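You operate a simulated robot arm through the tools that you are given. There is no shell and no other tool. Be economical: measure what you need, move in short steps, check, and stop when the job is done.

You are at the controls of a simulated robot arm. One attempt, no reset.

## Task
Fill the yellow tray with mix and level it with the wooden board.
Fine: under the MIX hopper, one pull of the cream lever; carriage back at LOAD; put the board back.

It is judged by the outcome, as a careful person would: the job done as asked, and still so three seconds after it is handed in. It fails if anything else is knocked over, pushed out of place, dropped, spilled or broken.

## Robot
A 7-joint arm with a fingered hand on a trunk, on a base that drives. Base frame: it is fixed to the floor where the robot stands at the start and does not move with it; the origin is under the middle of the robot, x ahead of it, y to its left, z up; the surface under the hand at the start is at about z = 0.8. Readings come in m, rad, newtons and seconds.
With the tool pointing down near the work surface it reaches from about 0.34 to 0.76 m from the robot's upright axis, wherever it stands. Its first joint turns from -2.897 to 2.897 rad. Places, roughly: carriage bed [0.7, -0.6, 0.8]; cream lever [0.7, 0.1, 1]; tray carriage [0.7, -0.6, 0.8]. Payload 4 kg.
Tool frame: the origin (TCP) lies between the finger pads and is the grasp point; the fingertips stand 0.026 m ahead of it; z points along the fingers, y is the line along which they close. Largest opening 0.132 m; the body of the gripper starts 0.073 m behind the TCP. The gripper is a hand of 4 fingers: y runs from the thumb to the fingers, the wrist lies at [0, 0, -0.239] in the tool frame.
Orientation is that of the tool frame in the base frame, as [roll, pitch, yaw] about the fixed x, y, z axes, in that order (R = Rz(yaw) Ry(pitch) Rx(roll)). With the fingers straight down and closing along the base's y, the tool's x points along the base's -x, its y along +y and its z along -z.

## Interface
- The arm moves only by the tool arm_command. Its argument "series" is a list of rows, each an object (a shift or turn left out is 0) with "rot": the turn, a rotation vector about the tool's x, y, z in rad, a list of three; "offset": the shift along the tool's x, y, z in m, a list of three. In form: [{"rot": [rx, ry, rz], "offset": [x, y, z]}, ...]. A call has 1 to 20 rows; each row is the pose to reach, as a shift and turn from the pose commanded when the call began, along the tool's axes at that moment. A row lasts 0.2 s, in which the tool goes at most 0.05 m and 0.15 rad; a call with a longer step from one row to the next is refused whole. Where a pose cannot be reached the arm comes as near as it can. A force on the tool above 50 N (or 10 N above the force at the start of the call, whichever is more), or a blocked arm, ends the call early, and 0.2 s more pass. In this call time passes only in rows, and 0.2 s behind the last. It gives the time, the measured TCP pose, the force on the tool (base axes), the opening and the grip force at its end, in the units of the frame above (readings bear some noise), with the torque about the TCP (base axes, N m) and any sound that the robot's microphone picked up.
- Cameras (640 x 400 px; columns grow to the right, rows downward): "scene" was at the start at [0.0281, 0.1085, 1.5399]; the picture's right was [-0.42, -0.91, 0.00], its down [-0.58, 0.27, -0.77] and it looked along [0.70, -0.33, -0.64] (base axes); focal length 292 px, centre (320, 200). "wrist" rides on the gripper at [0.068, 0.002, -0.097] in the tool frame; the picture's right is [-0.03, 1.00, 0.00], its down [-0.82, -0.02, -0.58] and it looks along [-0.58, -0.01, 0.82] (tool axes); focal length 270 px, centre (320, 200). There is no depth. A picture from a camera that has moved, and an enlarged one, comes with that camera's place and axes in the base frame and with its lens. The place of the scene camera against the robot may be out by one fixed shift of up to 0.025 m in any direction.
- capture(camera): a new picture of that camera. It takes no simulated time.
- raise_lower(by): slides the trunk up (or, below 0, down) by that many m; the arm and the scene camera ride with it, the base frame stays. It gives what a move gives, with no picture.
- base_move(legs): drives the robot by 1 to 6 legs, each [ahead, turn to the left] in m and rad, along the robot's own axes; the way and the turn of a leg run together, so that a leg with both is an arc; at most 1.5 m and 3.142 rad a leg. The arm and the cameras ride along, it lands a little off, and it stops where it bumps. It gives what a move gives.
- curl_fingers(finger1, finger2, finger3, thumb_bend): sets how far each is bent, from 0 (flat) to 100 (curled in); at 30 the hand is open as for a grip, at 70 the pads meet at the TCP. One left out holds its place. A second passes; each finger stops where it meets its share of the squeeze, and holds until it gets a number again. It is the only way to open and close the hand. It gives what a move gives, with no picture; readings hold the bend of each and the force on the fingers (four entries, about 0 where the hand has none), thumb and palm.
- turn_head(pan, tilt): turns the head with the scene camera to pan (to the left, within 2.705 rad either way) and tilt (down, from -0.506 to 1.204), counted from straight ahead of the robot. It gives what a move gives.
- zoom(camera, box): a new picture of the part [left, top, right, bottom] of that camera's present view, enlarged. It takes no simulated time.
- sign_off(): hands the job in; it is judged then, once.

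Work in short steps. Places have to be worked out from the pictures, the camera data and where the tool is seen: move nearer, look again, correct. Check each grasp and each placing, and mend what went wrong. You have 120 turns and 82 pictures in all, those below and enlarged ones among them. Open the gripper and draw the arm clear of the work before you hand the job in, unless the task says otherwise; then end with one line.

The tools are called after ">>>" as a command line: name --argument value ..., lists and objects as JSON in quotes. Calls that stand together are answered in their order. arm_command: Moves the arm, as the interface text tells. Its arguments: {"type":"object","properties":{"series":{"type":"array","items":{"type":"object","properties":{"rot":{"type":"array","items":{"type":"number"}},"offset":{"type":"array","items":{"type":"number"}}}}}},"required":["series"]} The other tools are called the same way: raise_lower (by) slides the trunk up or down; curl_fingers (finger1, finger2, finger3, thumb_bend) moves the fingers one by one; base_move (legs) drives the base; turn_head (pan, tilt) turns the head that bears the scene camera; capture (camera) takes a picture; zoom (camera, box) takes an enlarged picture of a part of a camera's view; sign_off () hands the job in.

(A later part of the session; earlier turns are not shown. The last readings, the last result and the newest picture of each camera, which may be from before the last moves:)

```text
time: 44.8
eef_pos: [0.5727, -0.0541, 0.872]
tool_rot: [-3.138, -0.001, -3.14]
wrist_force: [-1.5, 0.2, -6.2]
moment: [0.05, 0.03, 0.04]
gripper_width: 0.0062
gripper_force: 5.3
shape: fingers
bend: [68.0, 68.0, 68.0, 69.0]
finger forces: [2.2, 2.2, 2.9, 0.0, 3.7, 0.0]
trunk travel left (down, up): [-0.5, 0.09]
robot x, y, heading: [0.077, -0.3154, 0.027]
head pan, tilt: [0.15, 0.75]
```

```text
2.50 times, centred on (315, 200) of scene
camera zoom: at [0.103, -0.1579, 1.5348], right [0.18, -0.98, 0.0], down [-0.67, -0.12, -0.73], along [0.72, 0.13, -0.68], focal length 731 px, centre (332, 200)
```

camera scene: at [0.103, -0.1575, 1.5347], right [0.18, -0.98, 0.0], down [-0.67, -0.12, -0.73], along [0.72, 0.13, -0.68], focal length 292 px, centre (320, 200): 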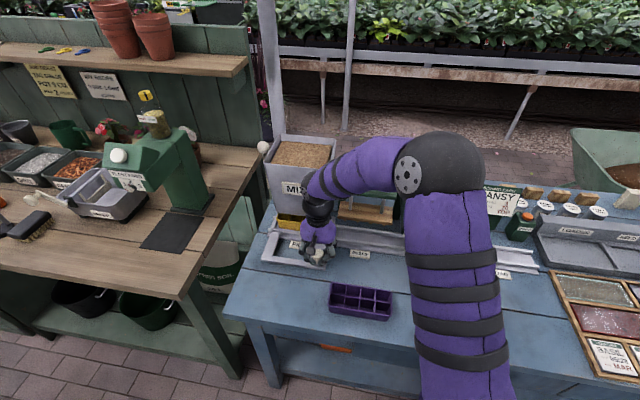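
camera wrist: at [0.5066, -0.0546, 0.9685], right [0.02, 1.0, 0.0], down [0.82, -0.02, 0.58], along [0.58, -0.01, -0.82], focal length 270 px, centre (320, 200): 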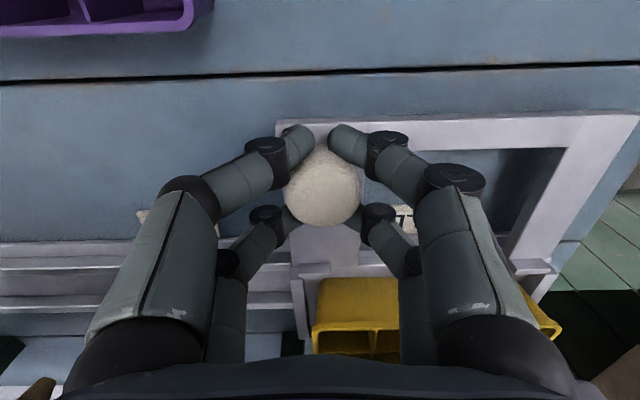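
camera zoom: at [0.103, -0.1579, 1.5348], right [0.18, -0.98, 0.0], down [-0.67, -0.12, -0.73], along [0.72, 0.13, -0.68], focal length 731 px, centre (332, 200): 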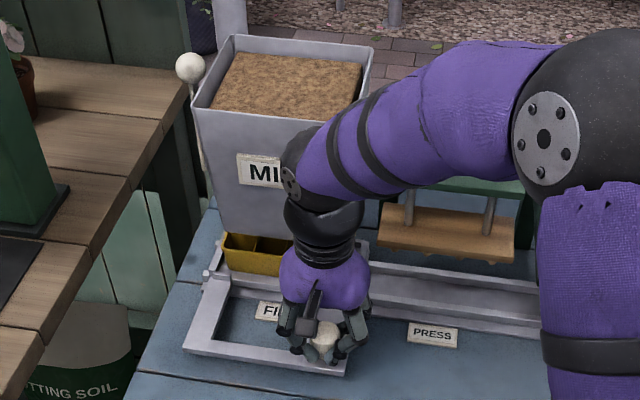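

Force is near zero, so it sits in the FILL detent. Releasing the knob and backing up toward the robot for a look at the lever.

>>> curl_fingers --finger1 36 --finger2 36 --finger3 36 --thumb_bend 36

>>> arm_command --series '[{"offset": [0, 0, -0.04]}, {"offset": [0, 0, -0.08]}, {"offset": [0.02, 0.03, -0.115]}, {"offset": [0.05, 0.06, -0.14]}, {"offset": [0.08, 0.08, -0.17]}, {"offset": [0.11, 0.1, -0.2]}, {"offset": [0.14, 0.12, -0.22]}]'

>>> capture --camera "wrist"

>>> capture --camera "scene"

```text
time: 45.8
eef_pos: [0.5719, -0.0521, 0.8738]
tool_rot: [3.142, -0.001, -3.14]
wrist_force: [0.0, -0.3, 0.0]
moment: [0.02, 0.01, 0.02]
gripper_width: 0.1126
gripper_force: 0.1
shape: fingers
bend: [36.0, 36.0, 36.0, 36.0]
finger forces: [0.0, 0.0, 0.1, 0.0, 0.1, 0.0]
trunk travel left (down, up): [-0.5, 0.09]
robot x, y, heading: [0.0763, -0.3178, 0.033]
head pan, tilt: [0.15, 0.75]
```

```text
refused: row 3 steps farther than a row can; nothing moved
```

```text
47 pictures are left
camera wrist: at [0.5061, -0.0508, 0.9686], right [0.02, 1.0, 0.0], down [0.82, -0.02, 0.58], along [0.58, -0.01, -0.82], focal length 270 px, centre (320, 200)
```

wrist: 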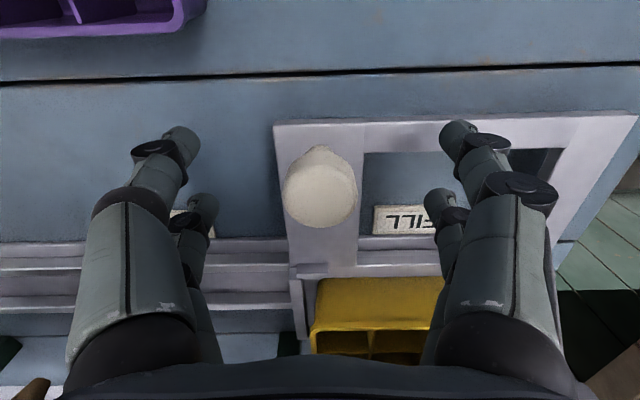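

```text
46 pictures are left
camera scene: at [0.1028, -0.1582, 1.5348], right [0.18, -0.98, 0.0], down [-0.67, -0.12, -0.73], along [0.72, 0.13, -0.68], focal length 292 px, centre (320, 200)
```

scene: 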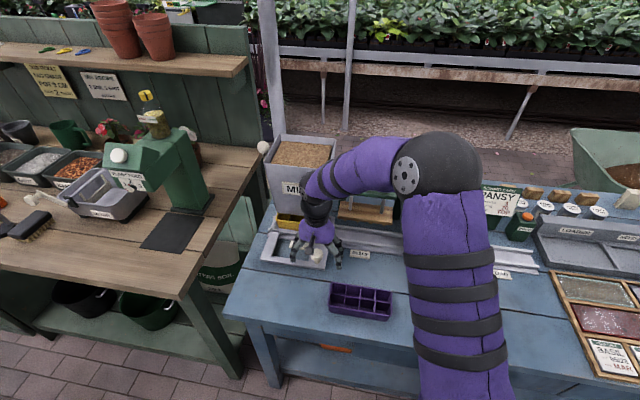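

The retreat was refused for step size; redoing it with shorter rows.

>>> arm_command --series '[{"offset": [0, 0, -0.04]}, {"offset": [0, 0, -0.08]}, {"offset": [0.015, 0.02, -0.11]}, {"offset": [0.04, 0.04, -0.14]}, {"offset": [0.065, 0.06, -0.17]}, {"offset": [0.09, 0.08, -0.195]}, {"offset": [0.115, 0.1, -0.22]}, {"offset": [0.135, 0.12, -0.24]}]'

>>> capture --camera "wrist"

>>> zoom --camera "scene" --box '[210, 100, 400, 280]'

```text
time: 47.6
eef_pos: [0.438, 0.0677, 1.112]
tool_rot: [-3.141, 0.0, -3.141]
wrist_force: [0.6, 0.5, -0.7]
moment: [0.02, -0.03, -0.01]
gripper_width: 0.1129
gripper_force: 0.1
shape: fingers
bend: [36.0, 36.0, 36.0, 36.0]
finger forces: [0.1, 0.1, 0.0, 0.0, 0.1, 0.0]
trunk travel left (down, up): [-0.5, 0.09]
robot x, y, heading: [0.0767, -0.3179, 0.032]
head pan, tilt: [0.15, 0.75]
```

```text
45 pictures are left
camera wrist: at [0.3699, 0.0694, 1.2079], right [0.02, 1.0, 0.0], down [0.82, -0.02, 0.58], along [0.58, -0.01, -0.82], focal length 270 px, centre (320, 200)
```

wrist: 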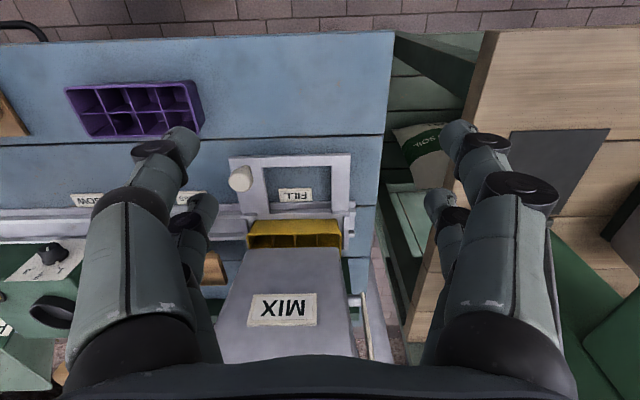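

```text
2.22 times, centred on (305, 190) of scene
camera zoom: at [0.1026, -0.1582, 1.5348], right [0.18, -0.98, 0.0], down [-0.67, -0.12, -0.73], along [0.72, 0.13, -0.68], focal length 650 px, centre (353, 222)
```

zoom: 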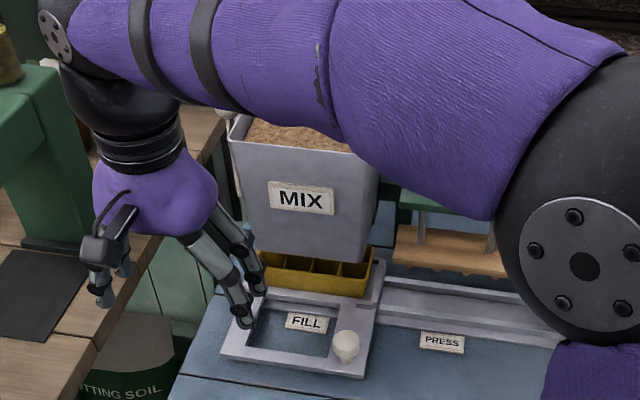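

Lever ball estimated about (0.785, 0.143, 1.045), just left of the hopper: too far from here. Driving the base about 0.25 m to the left.

>>> base_move --legs '[[0, 1.5408], [0.27, 0], [0, -1.5708]]'

>>> turn_head --pan 0.1 --tilt 0.7

>>> capture --camera "scene"

```text
time: 58.0
eef_pos: [0.4466, 0.3255, 1.113]
tool_rot: [-3.141, 0.0, 3.107]
wrist_force: [0.2, 0.3, 0.8]
moment: [-0.01, 0.01, 0.0]
gripper_width: 0.1129
gripper_force: 0.0
shape: fingers
bend: [36.0, 36.0, 36.0, 36.0]
finger forces: [0.1, 0.1, 0.1, 0.1, 0.1, 0.0]
trunk travel left (down, up): [-0.5, 0.09]
robot x, y, heading: [0.0677, -0.048, -0.006]
head pan, tilt: [0.15, 0.75]
```

```text
time: 58.6
eef_pos: [0.4468, 0.3246, 1.1114]
tool_rot: [-3.141, 0.0, 3.106]
wrist_force: [0.0, -0.6, 0.3]
moment: [0.01, 0.01, -0.01]
gripper_width: 0.1128
gripper_force: 0.1
shape: fingers
bend: [36.0, 36.0, 36.0, 36.0]
finger forces: [0.0, 0.0, 0.1, 0.0, 0.0, 0.0]
trunk travel left (down, up): [-0.5, 0.09]
robot x, y, heading: [0.0722, -0.0429, -0.005]
head pan, tilt: [0.099, 0.7]
```

```text
43 pictures are left
camera scene: at [0.1071, 0.1082, 1.5391], right [0.09, -1.0, 0.0], down [-0.64, -0.06, -0.76], along [0.76, 0.07, -0.64], focal length 292 px, centre (320, 200)
```

scene: 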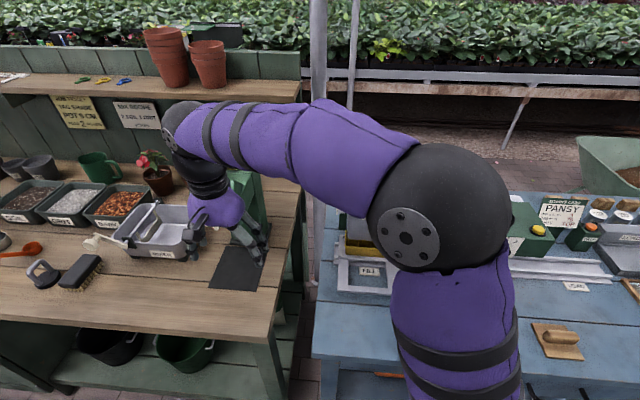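

Raising the hand clear first, then moving to above/in front of the lever for a look.

>>> arm_command --series '[{"offset": [0, 0, -0.045]}, {"offset": [0, 0, -0.09]}, {"offset": [0, 0, -0.135]}, {"offset": [0, -0.02, -0.175]}, {"offset": [0, -0.06, -0.19]}, {"offset": [-0.01, -0.1, -0.19]}, {"offset": [-0.03, -0.14, -0.19], "rot": [0, 0, -0.035]}, {"offset": [-0.06, -0.17, -0.19], "rot": [0, 0, -0.035]}, {"offset": [-0.1, -0.179, -0.19], "rot": [0, 0, -0.035]}, {"offset": [-0.14, -0.179, -0.19], "rot": [0, 0, -0.035]}, {"offset": [-0.18, -0.179, -0.19], "rot": [0, 0, -0.035]}]'

>>> capture --camera "wrist"

>>> capture --camera "scene"

```text
time: 61.0
eef_pos: [0.5974, 0.1359, 1.2931]
tool_rot: [3.141, 0.003, -3.141]
wrist_force: [0.2, -0.7, 0.1]
moment: [-0.04, -0.01, 0.01]
gripper_width: 0.113
gripper_force: 0.1
shape: fingers
bend: [36.0, 36.0, 36.0, 36.0]
finger forces: [0.0, 0.0, 0.1, 0.1, 0.0, 0.0]
out of reach, approached as far as the arm can: row 11
trunk travel left (down, up): [-0.5, 0.09]
robot x, y, heading: [0.0748, -0.0473, -0.002]
head pan, tilt: [0.099, 0.7]
```

```text
42 pictures are left
camera wrist: at [0.5304, 0.1375, 1.3889], right [0.03, 1.0, 0.0], down [0.81, -0.02, 0.58], along [0.58, -0.01, -0.82], focal length 270 px, centre (320, 200)
```

wrist: 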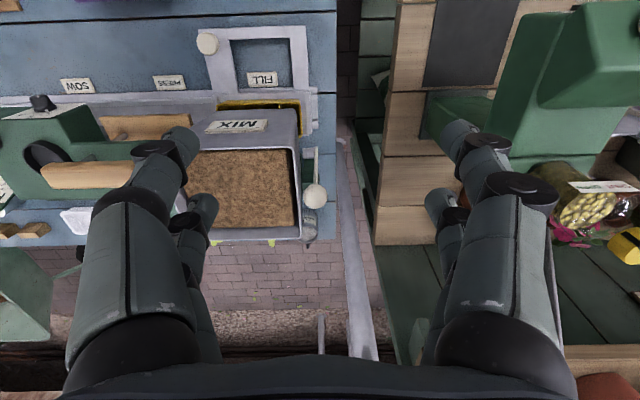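

```text
41 pictures are left
camera scene: at [0.1081, 0.1085, 1.539], right [0.09, -1.0, 0.0], down [-0.64, -0.06, -0.76], along [0.76, 0.07, -0.65], focal length 292 px, centre (320, 200)
```

scene: 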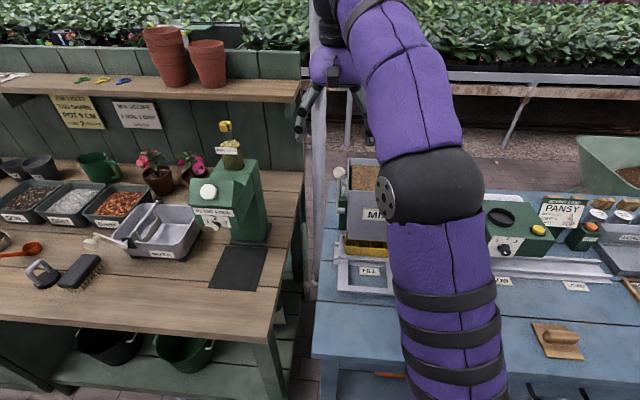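

Refined: ball ≈ (0.729, 0.127, 1.098), very near the hopper's side wall (y≈0.107). Zooming to see lever and which way it swings; also raising the trunk for reach.

>>> zoom --camera "wrist" --box '[260, 90, 380, 270]'

>>> zoom --camera "scene" --box '[300, 120, 400, 290]'

>>> raise_lower --by 0.085

```text
2.22 times, centred on (320, 180) of wrist
camera zoom: at [0.5304, 0.1375, 1.3889], right [0.03, 1.0, 0.0], down [0.81, -0.02, 0.58], along [0.58, -0.01, -0.82], focal length 601 px, centre (320, 244)
```

zoom: 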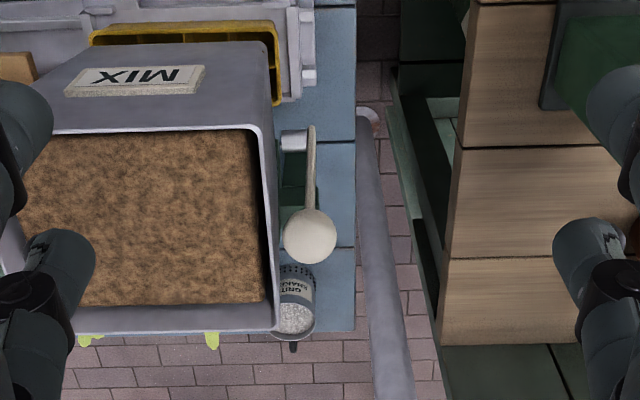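

```text
2.35 times, centred on (350, 205) of scene
camera zoom: at [0.1081, 0.1085, 1.539], right [0.09, -1.0, 0.0], down [-0.64, -0.06, -0.76], along [0.76, 0.07, -0.65], focal length 688 px, centre (249, 188)
```

zoom: 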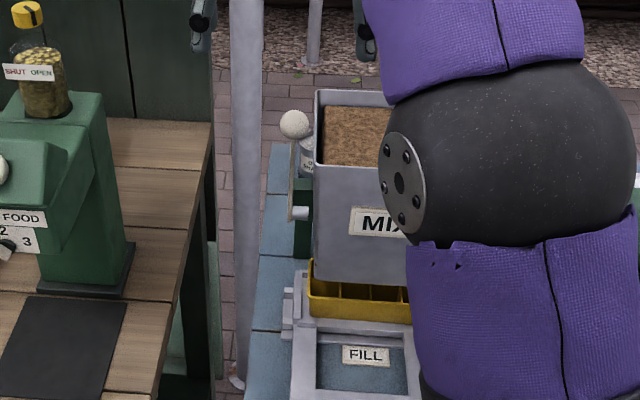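

```text
time: 62.2
eef_pos: [0.5964, 0.1353, 1.3785]
tool_rot: [3.139, 0.002, 3.14]
wrist_force: [-0.1, -0.5, 0.0]
moment: [-0.02, 0.01, 0.0]
gripper_width: 0.1131
gripper_force: 0.0
shape: fingers
bend: [36.0, 36.0, 36.0, 36.0]
finger forces: [0.0, 0.0, 0.1, 0.0, 0.0, 0.1]
trunk travel left (down, up): [-0.585, 0.005]
robot x, y, heading: [0.0697, -0.0434, -0.002]
head pan, tilt: [0.099, 0.7]
```

Lever pivots about a y-axis at about (0.73, 0.127, 0.972), rod about 0.126 m, so pulling brings the ball toward the robot and down. I'll go to its left side (y≈0.21), hand turned to close along x, then slide in so the fingers straddle the ball.

>>> arm_command --series '[{"offset": [0, 0.007, 0.0117], "rot": [0, 0, -0.143]}, {"offset": [0, 0.014, 0.0234], "rot": [0, 0, -0.286]}, {"offset": [0, 0.021, 0.035], "rot": [0, 0, -0.429]}, {"offset": [0, 0.028, 0.047], "rot": [0, 0, -0.571]}, {"offset": [0, 0.035, 0.058], "rot": [0, 0, -0.714]}, {"offset": [0, 0.042, 0.07], "rot": [0, 0, -0.857]}, {"offset": [0, 0.049, 0.082], "rot": [0, 0, -1.0]}, {"offset": [0, 0.056, 0.0935], "rot": [0, 0, -1.143]}, {"offset": [0, 0.063, 0.105], "rot": [0, 0, -1.286]}, {"offset": [0, 0.07, 0.117], "rot": [0, 0, -1.429]}, {"offset": [0, 0.075, 0.1285], "rot": [0, 0, -1.571]}, {"offset": [-0.026, 0.075, 0.159], "rot": [0, 0, -1.571]}, {"offset": [-0.052, 0.075, 0.19], "rot": [0, 0, -1.571]}, {"offset": [-0.079, 0.075, 0.221], "rot": [0, 0, -1.571]}, {"offset": [-0.106, 0.075, 0.252], "rot": [0, 0, -1.571]}, {"offset": [-0.132, 0.075, 0.2825], "rot": [0, 0, -1.571]}]'

>>> capture --camera "wrist"

>>> capture --camera "scene"

```text
time: 65.6
eef_pos: [0.7282, 0.21, 1.0969]
tool_rot: [-3.14, 0.002, -1.571]
wrist_force: [-0.2, -0.2, -0.2]
moment: [0.02, 0.0, 0.0]
gripper_width: 0.113
gripper_force: 0.2
shape: fingers
bend: [36.0, 36.0, 36.0, 36.0]
finger forces: [0.0, 0.1, 0.0, 0.0, 0.0, 0.0]
trunk travel left (down, up): [-0.585, 0.005]
robot x, y, heading: [0.0722, -0.0403, -0.006]
head pan, tilt: [0.099, 0.7]
```

```text
38 pictures are left
camera wrist: at [0.7292, 0.1416, 1.1917], right [-1.0, 0.03, 0.0], down [0.02, 0.82, 0.58], along [0.02, 0.58, -0.82], focal length 270 px, centre (320, 200)
```

wrist: 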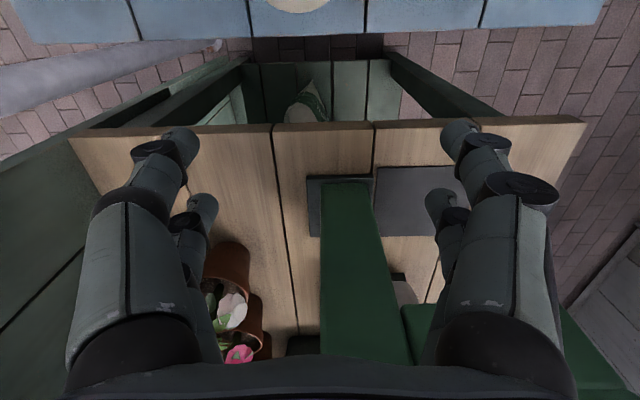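

```text
37 pictures are left
camera scene: at [0.1077, 0.1084, 1.624], right [0.09, -1.0, 0.0], down [-0.64, -0.06, -0.76], along [0.76, 0.07, -0.64], focal length 292 px, centre (320, 200)
```

scene: 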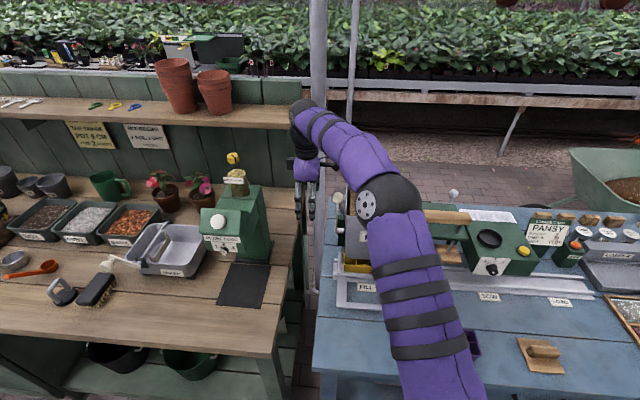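

Ball seen at about (0.735, 0.131). Sliding in toward −y so the inner finger pair straddles the ball.

>>> arm_command --series '[{"offset": [0.02, -0.004, 0]}, {"offset": [0.04, -0.007, 0]}, {"offset": [0.056, -0.007, 0]}]'

>>> curl_fingers --finger1 54 --finger2 54 --finger3 54 --thumb_bend 54

>>> capture --camera "wrist"

>>> zoom --camera "scene" --box '[260, 90, 400, 310]'

```text
time: 66.4
eef_pos: [0.7347, 0.154, 1.0975]
tool_rot: [-3.136, 0.002, -1.571]
wrist_force: [1.2, 0.8, 0.6]
moment: [-0.01, -0.01, 0.01]
gripper_width: 0.1131
gripper_force: 0.1
shape: fingers
bend: [36.0, 36.0, 36.0, 36.0]
finger forces: [0.1, 0.1, 0.0, 0.0, 0.0, 0.0]
trunk travel left (down, up): [-0.585, 0.005]
robot x, y, heading: [0.0704, -0.0453, -0.005]
head pan, tilt: [0.099, 0.7]
```

```text
time: 67.4
eef_pos: [0.7345, 0.1541, 1.0985]
tool_rot: [-3.139, 0.001, -1.571]
wrist_force: [0.6, 0.0, 0.2]
moment: [-0.03, -0.01, 0.04]
gripper_width: 0.0531
gripper_force: 0.0
shape: fingers
bend: [54.0, 54.0, 54.0, 54.0]
finger forces: [0.1, 0.1, 0.0, 0.0, 0.0, 0.1]
trunk travel left (down, up): [-0.585, 0.005]
robot x, y, heading: [0.072, -0.0466, -0.005]
head pan, tilt: [0.099, 0.7]
```

```text
36 pictures are left
camera wrist: at [0.7351, 0.0862, 1.1925], right [-1.0, 0.03, 0.0], down [0.02, 0.82, 0.58], along [0.02, 0.58, -0.82], focal length 270 px, centre (320, 200)
```

wrist: 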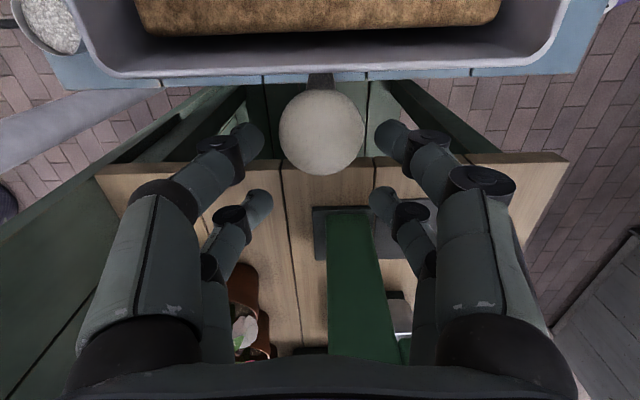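

```text
1.82 times, centred on (330, 200) of scene
camera zoom: at [0.1072, 0.1082, 1.6241], right [0.09, -1.0, 0.0], down [-0.64, -0.06, -0.76], along [0.76, 0.07, -0.64], focal length 532 px, centre (302, 200)
```

zoom: 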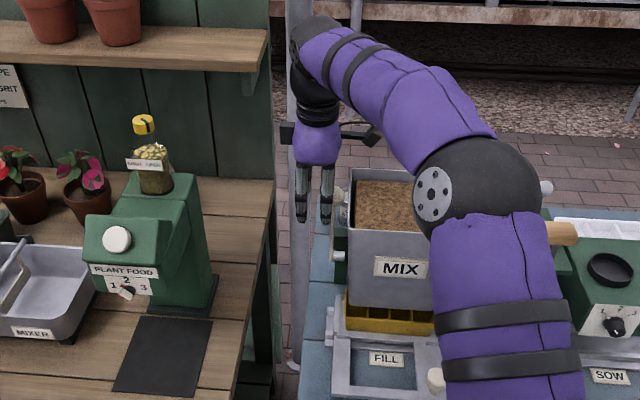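

The ball sits neatly between the inner finger pair. Closing lightly on it.

>>> curl_fingers --finger1 60 --finger2 60 --finger3 60 --thumb_bend 60

>>> capture --camera "wrist"

```text
time: 68.4
eef_pos: [0.7351, 0.1556, 1.0969]
tool_rot: [-3.141, 0.002, -1.57]
wrist_force: [0.8, 0.3, 0.0]
moment: [-0.02, 0.01, 0.03]
gripper_width: 0.033
gripper_force: 0.1
shape: fingers
bend: [60.0, 60.0, 60.0, 60.0]
finger forces: [0.0, 0.0, 0.0, 0.0, 0.1, 0.0]
trunk travel left (down, up): [-0.585, 0.005]
robot x, y, heading: [0.0717, -0.0466, 0.0]
head pan, tilt: [0.099, 0.7]
```

```text
34 pictures are left
camera wrist: at [0.7351, 0.0862, 1.1926], right [-1.0, 0.03, 0.0], down [0.02, 0.82, 0.58], along [0.02, 0.58, -0.82], focal length 270 px, centre (320, 200)
```

wrist: 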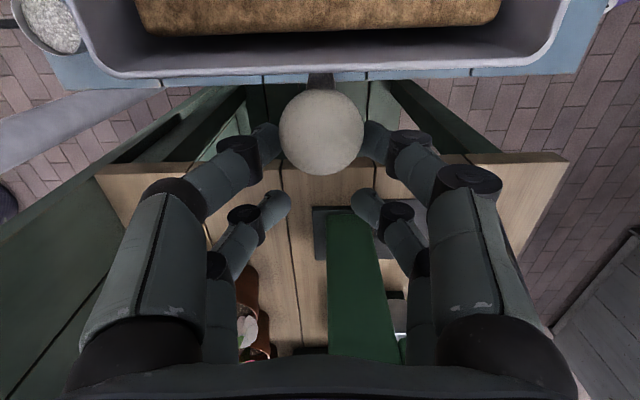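

Caged. Pulling the ball along its arc toward the robot.

>>> arm_command --series '[{"offset": [0, 0.013, 0.001]}, {"offset": [0, 0.025, 0.0025]}, {"offset": [0, 0.037, 0.0055]}, {"offset": [0, 0.049, 0.01]}, {"offset": [0, 0.06, 0.0155]}, {"offset": [0, 0.071, 0.022]}]'

>>> capture --camera "wrist"

>>> zoom --camera "scene" --box '[260, 90, 400, 310]'

```text
time: 69.8
eef_pos: [0.6655, 0.1539, 1.0753]
tool_rot: [-3.138, 0.0, -1.569]
wrist_force: [1.1, 0.3, 0.2]
moment: [-0.01, -0.03, 0.02]
gripper_width: 0.0337
gripper_force: 0.8
shape: fingers
bend: [60.0, 60.0, 60.0, 60.0]
finger forces: [0.0, 0.0, 0.1, 0.0, 0.9, 0.0]
trunk travel left (down, up): [-0.585, 0.005]
robot x, y, heading: [0.0697, -0.0461, -0.002]
head pan, tilt: [0.099, 0.7]
```

```text
33 pictures are left
camera wrist: at [0.6648, 0.0864, 1.1701], right [-1.0, 0.03, 0.0], down [0.02, 0.82, 0.58], along [0.02, 0.58, -0.82], focal length 270 px, centre (320, 200)
```

wrist: 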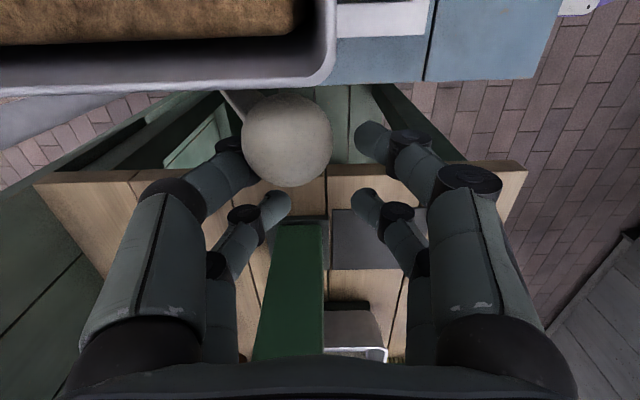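

```text
1.82 times, centred on (330, 200) of scene
camera zoom: at [0.1071, 0.1082, 1.6241], right [0.09, -1.0, 0.0], down [-0.64, -0.06, -0.76], along [0.76, 0.07, -0.64], focal length 532 px, centre (302, 200)
```

zoom: 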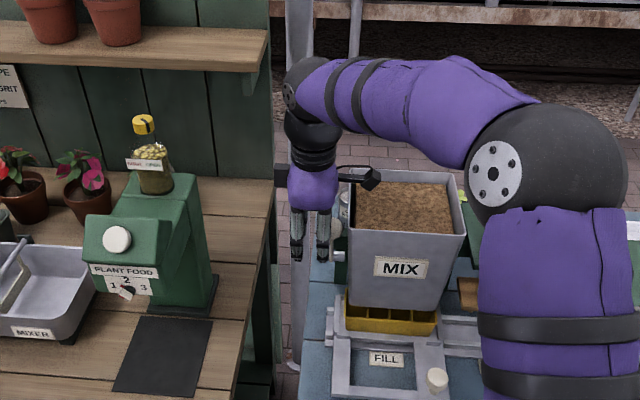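

Lever is following the hand (about 0.5 rad), little resistance. Continuing the same pull further along the arc.

>>> arm_command --series '[{"offset": [0, 0.008, 0.005]}, {"offset": [0, 0.016, 0.01]}, {"offset": [0, 0.023, 0.016]}, {"offset": [0, 0.0295, 0.0225]}]'

>>> capture --camera "wrist"

>>> zoom --camera "scene" --box '[290, 170, 380, 310]'

```text
time: 70.8
eef_pos: [0.6361, 0.1547, 1.0515]
tool_rot: [-3.139, 0.004, -1.57]
wrist_force: [0.6, 1.1, 0.0]
moment: [-0.04, -0.04, 0.0]
gripper_width: 0.0335
gripper_force: 0.2
shape: fingers
bend: [60.0, 60.0, 60.0, 60.0]
finger forces: [0.0, 0.0, 0.0, 0.1, 1.0, 0.0]
trunk travel left (down, up): [-0.585, 0.005]
robot x, y, heading: [0.0716, -0.046, -0.008]
head pan, tilt: [0.099, 0.7]
```

```text
31 pictures are left
camera wrist: at [0.6358, 0.0872, 1.1474], right [-1.0, 0.03, 0.0], down [0.02, 0.82, 0.58], along [0.02, 0.58, -0.82], focal length 270 px, centre (320, 200)
```

wrist: 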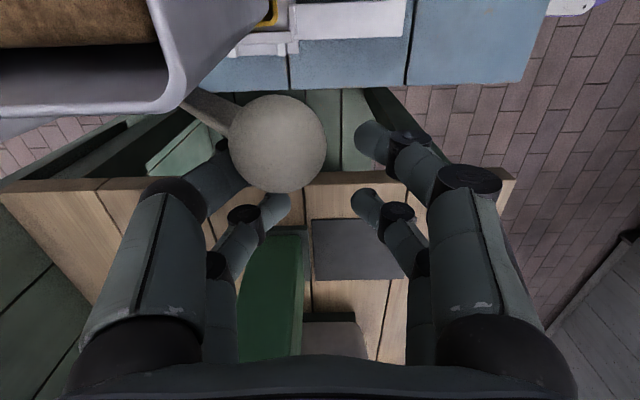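

```text
2.86 times, centred on (335, 240) of scene
camera zoom: at [0.1072, 0.1083, 1.6241], right [0.09, -1.0, 0.0], down [-0.64, -0.06, -0.76], along [0.76, 0.07, -0.64], focal length 836 px, centre (277, 86)
```

zoom: 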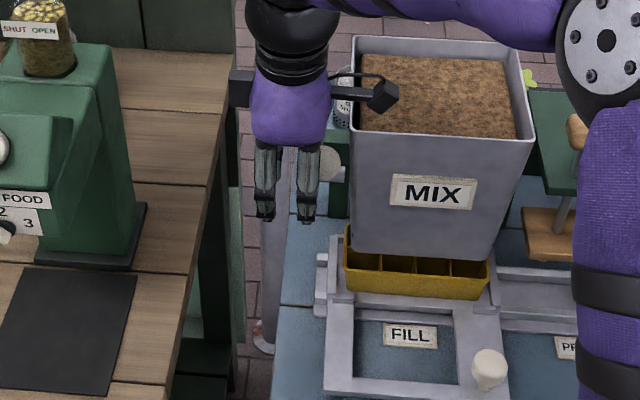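

Lever at about 0.73 rad with the ball riding slightly high on the fingers. Continuing the pull with less drop to keep hold.

>>> arm_command --series '[{"offset": [0, 0.007, 0]}, {"offset": [0, 0.013, 0.003]}, {"offset": [0, 0.019, 0.009]}, {"offset": [0, 0.025, 0.016]}, {"offset": [0, 0.03, 0.024]}]'

>>> capture --camera "wrist"

```text
time: 72.0
eef_pos: [0.6056, 0.1554, 1.0266]
tool_rot: [-3.14, -0.001, -1.57]
wrist_force: [3.4, -0.6, -1.6]
moment: [0.03, 0.04, 0.06]
gripper_width: 0.0369
gripper_force: 1.7
shape: fingers
bend: [60.0, 60.0, 60.0, 59.0]
finger forces: [0.0, 0.0, 0.0, 0.0, 3.1, 0.0]
trunk travel left (down, up): [-0.585, 0.005]
robot x, y, heading: [0.0692, -0.0449, -0.003]
head pan, tilt: [0.099, 0.7]
```

```text
29 pictures are left
camera wrist: at [0.6054, 0.0873, 1.123], right [-1.0, 0.03, 0.0], down [0.02, 0.82, 0.58], along [0.02, 0.58, -0.82], focal length 270 px, centre (320, 200)
```

wrist: 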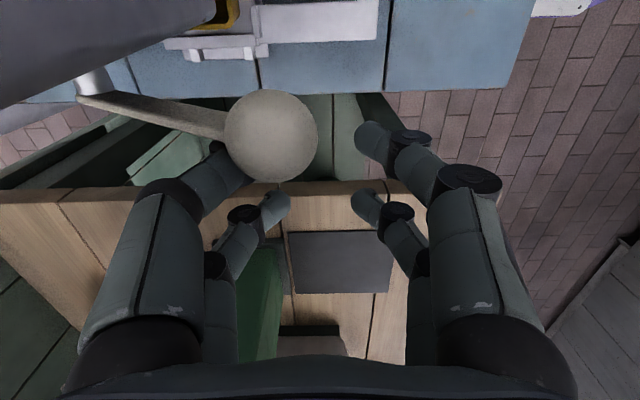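

Resistance is rising (~3 N, about 1.08 rad). Checking whether mix has dropped.

>>> zoom --camera "scene" --box '[290, 170, 380, 310]'

```text
2.86 times, centred on (335, 240) of scene
camera zoom: at [0.1078, 0.1083, 1.6241], right [0.09, -1.0, 0.0], down [-0.64, -0.06, -0.76], along [0.76, 0.07, -0.64], focal length 836 px, centre (277, 86)
```

zoom: 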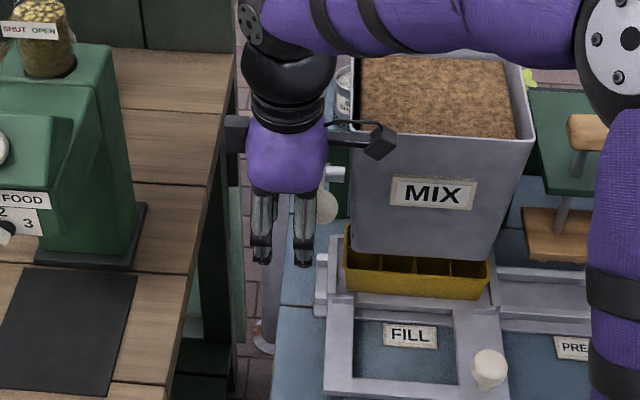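

No visible mix yet. Continuing the same pull a little and watching the force.

>>> arm_command --series '[{"offset": [0, 0.006, 0.006]}, {"offset": [0, 0.011, 0.013]}, {"offset": [0, 0.016, 0.02]}]'

>>> capture --camera "wrist"

```text
time: 72.8
eef_pos: [0.5901, 0.1557, 1.0071]
tool_rot: [-3.138, 0.003, -1.569]
wrist_force: [8.5, 2.7, -3.2]
moment: [0.07, 0.04, 0.22]
gripper_width: 0.0408
gripper_force: 3.9
shape: fingers
bend: [60.0, 60.0, 60.0, 57.0]
finger forces: [0.0, 0.0, 0.1, 0.1, 8.3, 0.0]
trunk travel left (down, up): [-0.585, 0.005]
robot x, y, heading: [0.0678, -0.0448, -0.003]
head pan, tilt: [0.099, 0.7]
```

```text
27 pictures are left
camera wrist: at [0.5905, 0.0871, 1.1024], right [-1.0, 0.03, 0.0], down [0.02, 0.82, 0.58], along [0.02, 0.58, -0.82], focal length 270 px, centre (320, 200)
```

wrist: 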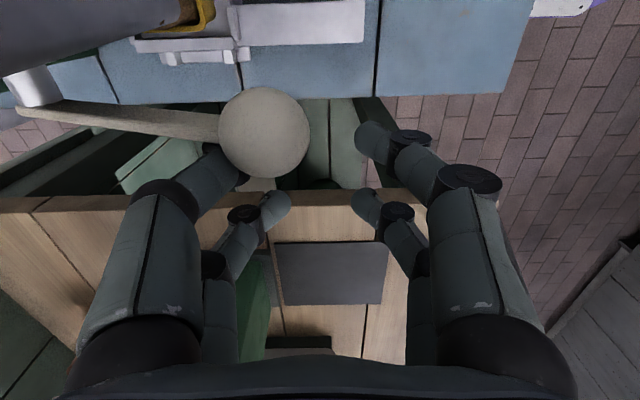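

Lever now ~1.25 rad and still moving. Closer look at the tray under the hopper.

>>> zoom --camera "scene" --box '[325, 235, 385, 300]'

```text
6.15 times, centred on (355, 268) of scene
camera zoom: at [0.1085, 0.1084, 1.624], right [0.09, -1.0, 0.0], down [-0.64, -0.06, -0.76], along [0.76, 0.07, -0.65], focal length 1800 px, centre (105, -215)
```

zoom: 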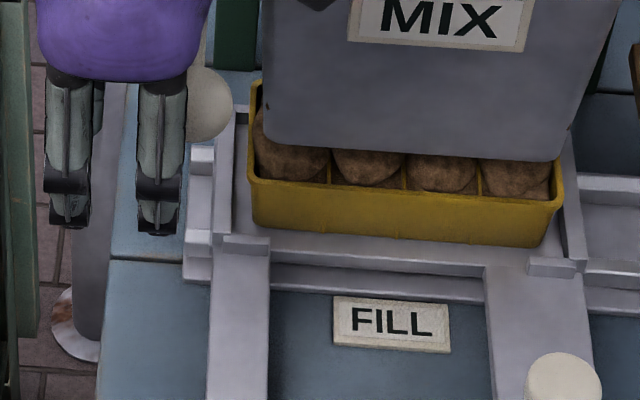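

Mix is in all cells. Easing the lever back along its arc to see if it returns by itself.

>>> arm_command --series '[{"offset": [0, -0.006, -0.009]}, {"offset": [0, -0.015, -0.02]}, {"offset": [0, -0.03, -0.033]}, {"offset": [0, -0.045, -0.045]}]'

>>> capture --camera "wrist"

```text
time: 73.8
eef_pos: [0.6336, 0.1536, 1.0531]
tool_rot: [-3.141, 0.001, -1.571]
wrist_force: [-1.9, 0.0, -0.1]
moment: [0.02, 0.0, -0.08]
gripper_width: 0.0371
gripper_force: 1.1
shape: fingers
bend: [57.0, 60.0, 60.0, 60.0]
finger forces: [1.9, 0.1, 0.0, 0.0, 0.1, 0.0]
trunk travel left (down, up): [-0.585, 0.005]
robot x, y, heading: [0.0696, -0.046, -0.005]
head pan, tilt: [0.099, 0.7]
```

```text
25 pictures are left
camera wrist: at [0.6329, 0.0854, 1.1484], right [-1.0, 0.03, 0.0], down [0.02, 0.82, 0.58], along [0.02, 0.58, -0.82], focal length 270 px, centre (320, 200)
```

wrist: 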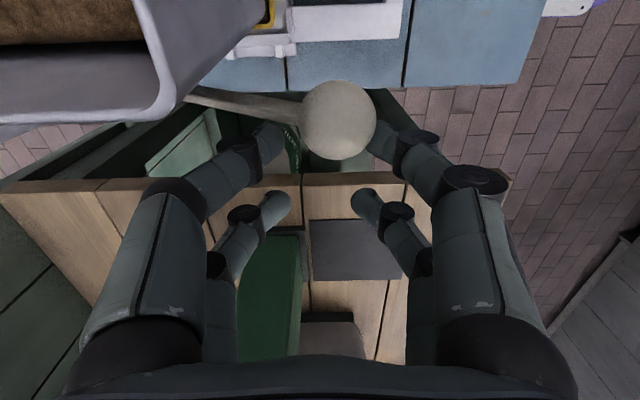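

No spring, so I return the lever upright by pushing gently with the near finger.

>>> arm_command --series '[{"offset": [0, -0.012, -0.008]}, {"offset": [0, -0.025, -0.017]}, {"offset": [0, -0.04, -0.026]}, {"offset": [0, -0.055, -0.033]}, {"offset": [0, -0.07, -0.038]}, {"offset": [0, -0.085, -0.042]}, {"offset": [0, -0.1, -0.044]}]'

>>> capture --camera "wrist"

```text
time: 75.4
eef_pos: [0.7356, 0.1553, 1.0955]
tool_rot: [-3.141, -0.001, -1.571]
wrist_force: [-1.0, 0.5, 0.0]
moment: [0.04, -0.02, -0.03]
gripper_width: 0.0352
gripper_force: 0.5
shape: fingers
bend: [58.0, 60.0, 60.0, 60.0]
finger forces: [1.3, 0.0, 0.0, 0.0, 0.0, 0.1]
trunk travel left (down, up): [-0.585, 0.005]
robot x, y, heading: [0.0702, -0.047, -0.006]
head pan, tilt: [0.099, 0.7]
```

```text
24 pictures are left
camera wrist: at [0.7346, 0.0855, 1.1908], right [-1.0, 0.03, 0.0], down [0.02, 0.82, 0.58], along [0.02, 0.58, -0.82], focal length 270 px, centre (320, 200)
```

wrist: 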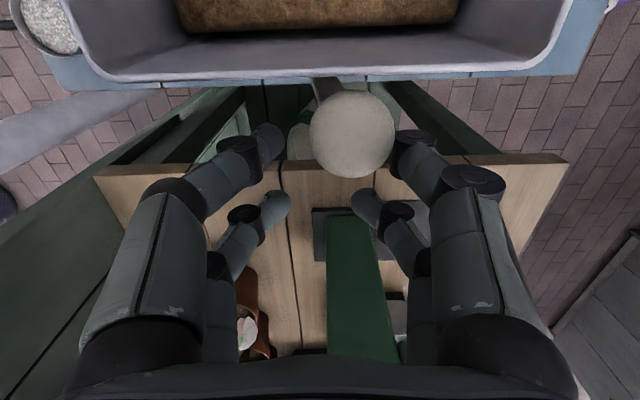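

Ball is ~10 mm short of upright; nudging it the rest, then opening and sliding out to +y.

>>> arm_command --series '[{"offset": [0, -0.006, 0]}, {"offset": [0, -0.011, 0]}]'

>>> curl_fingers --finger1 36 --finger2 36 --finger3 36 --thumb_bend 36

>>> capture --camera "wrist"

```text
time: 76.0
eef_pos: [0.7463, 0.1549, 1.0965]
tool_rot: [-3.14, 0.002, -1.571]
wrist_force: [-0.6, 1.0, 0.0]
moment: [0.02, 0.01, -0.04]
gripper_width: 0.0352
gripper_force: 0.6
shape: fingers
bend: [59.0, 60.0, 60.0, 60.0]
finger forces: [1.0, 0.0, 0.0, 0.0, 0.1, 0.1]
trunk travel left (down, up): [-0.585, 0.005]
robot x, y, heading: [0.0678, -0.042, -0.012]
head pan, tilt: [0.099, 0.7]
```

```text
time: 77.0
eef_pos: [0.7466, 0.1553, 1.0965]
tool_rot: [-3.14, 0.001, -1.571]
wrist_force: [0.5, 0.3, 0.0]
moment: [0.01, 0.03, 0.01]
gripper_width: 0.1125
gripper_force: 0.1
shape: fingers
bend: [36.0, 36.0, 36.0, 36.0]
finger forces: [0.0, 0.0, 0.0, 0.0, 0.0, 0.1]
trunk travel left (down, up): [-0.585, 0.005]
robot x, y, heading: [0.0702, -0.0431, 0.002]
head pan, tilt: [0.099, 0.7]
```

```text
23 pictures are left
camera wrist: at [0.7455, 0.0866, 1.1917], right [-1.0, 0.03, 0.0], down [0.02, 0.82, 0.58], along [0.02, 0.58, -0.82], focal length 270 px, centre (320, 200)
```

wrist: 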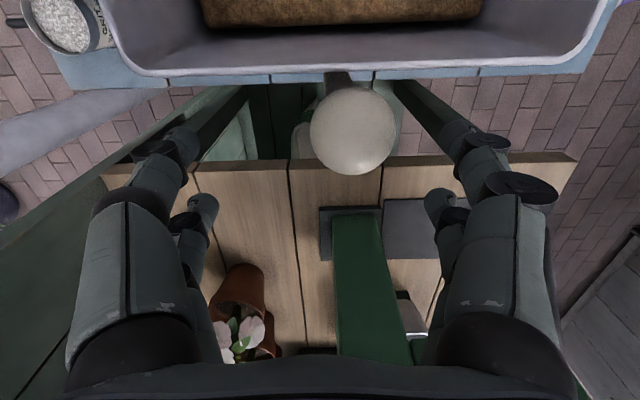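

Lever is upright again. Sliding out to +y, then back, up and turning the hand back.

>>> arm_command --series '[{"offset": [-0.03, 0, 0]}, {"offset": [-0.06, 0, 0]}, {"offset": [-0.06, 0.03, -0.03]}, {"offset": [-0.06, 0.06, -0.06]}, {"offset": [-0.06, 0.09, -0.09], "rot": [0, 0, 0.14]}, {"offset": [-0.055, 0.12, -0.11], "rot": [0, 0, 0.285]}, {"offset": [-0.05, 0.15, -0.125], "rot": [0, 0, 0.43]}, {"offset": [-0.045, 0.18, -0.14], "rot": [0, 0, 0.57]}, {"offset": [-0.04, 0.2, -0.15], "rot": [0, 0, 0.715]}, {"offset": [-0.03, 0.22, -0.155], "rot": [0, 0, 0.86]}, {"offset": [-0.02, 0.24, -0.16], "rot": [0, 0, 1.0]}, {"offset": [-0.01, 0.26, -0.16], "rot": [0, 0, 1.145]}, {"offset": [0, 0.28, -0.16], "rot": [0, 0, 1.29]}, {"offset": [0, 0.29, -0.16], "rot": [0, 0, 1.43]}, {"offset": [0, 0.3, -0.16], "rot": [0, 0, 1.571]}]'

>>> base_move --legs '[[0, -1.5708], [0.27, 0], [0, 1.5708]]'

>>> raise_lower --by -0.085

>>> turn_head --pan 0.15 --tilt 0.75

>>> capture --camera "scene"

```text
time: 80.2
eef_pos: [0.4443, 0.1533, 1.2554]
tool_rot: [3.139, 0.003, 3.139]
wrist_force: [0.4, 0.0, 0.7]
moment: [0.02, -0.02, -0.01]
gripper_width: 0.1123
gripper_force: 0.0
shape: fingers
bend: [36.0, 36.0, 36.0, 36.0]
finger forces: [0.0, 0.0, 0.0, 0.0, 0.1, 0.1]
trunk travel left (down, up): [-0.585, 0.005]
robot x, y, heading: [0.0728, -0.0475, -0.004]
head pan, tilt: [0.099, 0.7]
```

```text
time: 90.5
eef_pos: [0.4471, -0.1076, 1.2565]
tool_rot: [3.14, 0.001, -3.122]
wrist_force: [-0.4, -0.1, 1.0]
moment: [-0.01, 0.02, -0.01]
gripper_width: 0.1129
gripper_force: 0.0
shape: fingers
bend: [36.0, 36.0, 36.0, 36.0]
finger forces: [0.0, 0.1, 0.0, 0.1, 0.1, 0.1]
trunk travel left (down, up): [-0.585, 0.005]
robot x, y, heading: [0.0759, -0.3146, 0.015]
head pan, tilt: [0.099, 0.7]
```

```text
time: 91.7
eef_pos: [0.446, -0.1077, 1.1703]
tool_rot: [3.14, 0.002, -3.124]
wrist_force: [0.3, 0.0, -0.2]
moment: [-0.01, -0.03, 0.0]
gripper_width: 0.1125
gripper_force: 0.0
shape: fingers
bend: [36.0, 36.0, 36.0, 36.0]
finger forces: [0.0, 0.1, 0.0, 0.0, 0.0, 0.0]
trunk travel left (down, up): [-0.5, 0.09]
robot x, y, heading: [0.0782, -0.3159, 0.011]
head pan, tilt: [0.099, 0.7]
```

```text
time: 92.3
eef_pos: [0.4461, -0.109, 1.1706]
tool_rot: [3.141, 0.002, -3.122]
wrist_force: [-0.2, -0.1, -0.5]
moment: [0.01, 0.0, 0.0]
gripper_width: 0.1128
gripper_force: 0.0
shape: fingers
bend: [36.0, 36.0, 36.0, 36.0]
finger forces: [0.1, 0.1, 0.1, 0.1, 0.1, 0.0]
trunk travel left (down, up): [-0.5, 0.09]
robot x, y, heading: [0.0728, -0.3187, 0.017]
head pan, tilt: [0.15, 0.75]
```

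```text
22 pictures are left
camera scene: at [0.1068, -0.1581, 1.5349], right [0.16, -0.99, 0.0], down [-0.67, -0.11, -0.73], along [0.72, 0.12, -0.68], focal length 292 px, centre (320, 200)
```

scene: 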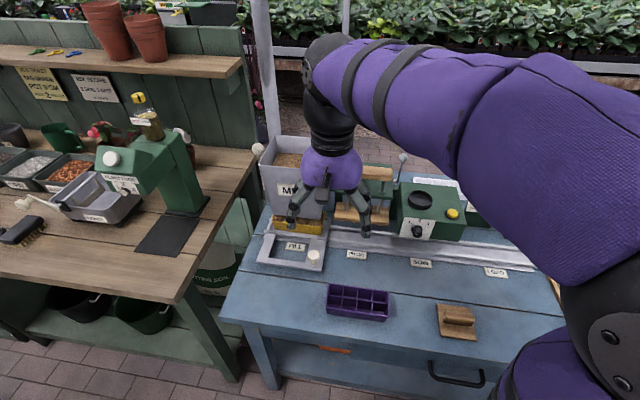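

Moving back over the carriage knob at FILL (0.574, −0.053) and descending onto it.

>>> arm_command --series '[{"offset": [-0.021, 0.009, 0.033], "rot": [0, 0, 0.018]}, {"offset": [-0.043, 0.018, 0.065], "rot": [0, 0, 0.018]}, {"offset": [-0.064, 0.027, 0.098], "rot": [0, 0, 0.018]}, {"offset": [-0.086, 0.036, 0.13], "rot": [0, 0, 0.018]}, {"offset": [-0.107, 0.045, 0.163], "rot": [0, 0, 0.018]}, {"offset": [-0.128, 0.0535, 0.1955], "rot": [0, 0, 0.018]}]'

>>> capture --camera "wrist"

```text
time: 93.7
eef_pos: [0.5735, -0.0516, 0.9764]
tool_rot: [3.14, 0.003, -3.14]
wrist_force: [0.5, -0.4, -0.4]
moment: [0.01, 0.0, 0.0]
gripper_width: 0.1126
gripper_force: 0.2
shape: fingers
bend: [36.0, 36.0, 36.0, 36.0]
finger forces: [0.1, 0.1, 0.1, 0.0, 0.0, 0.0]
trunk travel left (down, up): [-0.5, 0.09]
robot x, y, heading: [0.0753, -0.316, 0.019]
head pan, tilt: [0.15, 0.75]
```

```text
21 pictures are left
camera wrist: at [0.5069, -0.0501, 1.0713], right [0.02, 1.0, 0.0], down [0.81, -0.02, 0.58], along [0.58, -0.01, -0.81], focal length 270 px, centre (320, 200)
```

wrist: 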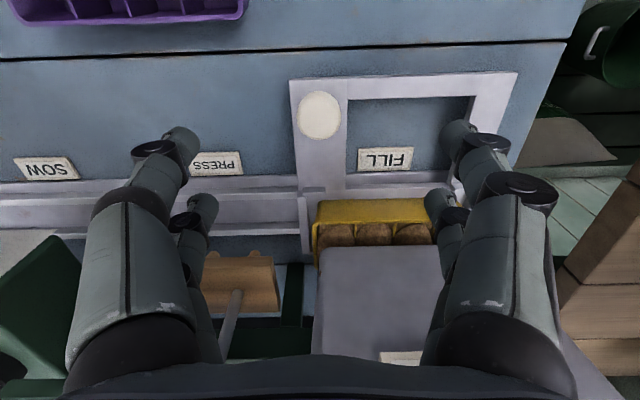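

Knob lined up. Lowering and closing on it.

>>> arm_command --series '[{"offset": [0, 0, 0.04]}, {"offset": [0, 0, 0.08]}, {"offset": [0, 0, 0.104]}]'

>>> curl_fingers --finger1 70 --finger2 70 --finger3 70 --thumb_bend 70

>>> arm_command --series '[{"offset": [0, -0.005, 0]}, {"offset": [0, -0.015, 0]}, {"offset": [0, -0.03, 0]}, {"offset": [0, -0.045, 0]}, {"offset": [0, -0.06, 0]}, {"offset": [0, -0.075, 0]}, {"offset": [0, -0.085, 0]}, {"offset": [0, -0.09, 0]}]'

>>> zoom --camera "scene" --box '[240, 160, 440, 285]'

```text
time: 94.5
eef_pos: [0.5739, -0.0498, 0.871]
tool_rot: [3.139, 0.004, -3.139]
wrist_force: [0.4, 0.2, 0.1]
moment: [-0.02, -0.01, 0.01]
gripper_width: 0.1128
gripper_force: 0.1
shape: fingers
bend: [36.0, 36.0, 36.0, 36.0]
finger forces: [0.0, 0.0, 0.1, 0.1, 0.0, 0.0]
trunk travel left (down, up): [-0.5, 0.09]
robot x, y, heading: [0.0778, -0.3149, 0.012]
head pan, tilt: [0.15, 0.75]
```

```text
time: 95.5
eef_pos: [0.5748, -0.0502, 0.8726]
tool_rot: [3.14, 0.003, -3.14]
wrist_force: [-1.0, -4.5, -4.8]
moment: [-0.01, -0.02, 0.01]
gripper_width: 0.0087
gripper_force: 4.2
shape: fingers
bend: [68.0, 69.0, 69.0, 68.0]
finger forces: [1.4, 0.3, 1.0, 0.0, 4.5, 0.1]
trunk travel left (down, up): [-0.5, 0.09]
robot x, y, heading: [0.0783, -0.3121, 0.017]
head pan, tilt: [0.15, 0.75]
```

```text
time: 97.3
eef_pos: [0.5745, -0.1436, 0.8707]
tool_rot: [3.14, 0.003, -3.14]
wrist_force: [1.8, 0.3, 1.3]
moment: [0.02, 0.01, 0.01]
gripper_width: 0.0069
gripper_force: 2.9
shape: fingers
bend: [68.0, 68.0, 70.0, 69.0]
finger forces: [1.5, 1.9, 0.7, 0.1, 1.6, 0.1]
trunk travel left (down, up): [-0.5, 0.09]
robot x, y, heading: [0.0777, -0.3155, 0.017]
head pan, tilt: [0.15, 0.75]
```

```text
3.20 times, centred on (340, 222) of scene
camera zoom: at [0.107, -0.158, 1.5348], right [0.17, -0.99, 0.0], down [-0.67, -0.11, -0.73], along [0.72, 0.12, -0.68], focal length 936 px, centre (256, 128)
```

zoom: 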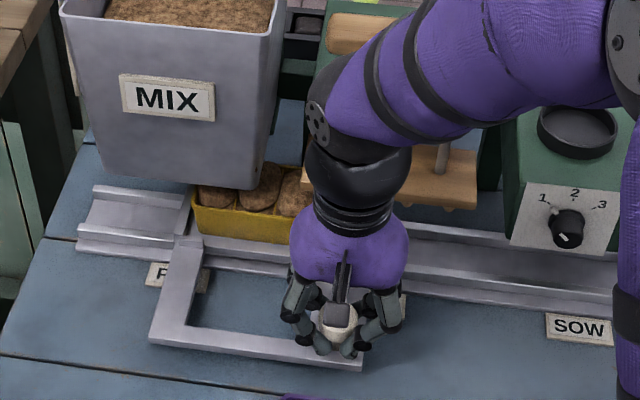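

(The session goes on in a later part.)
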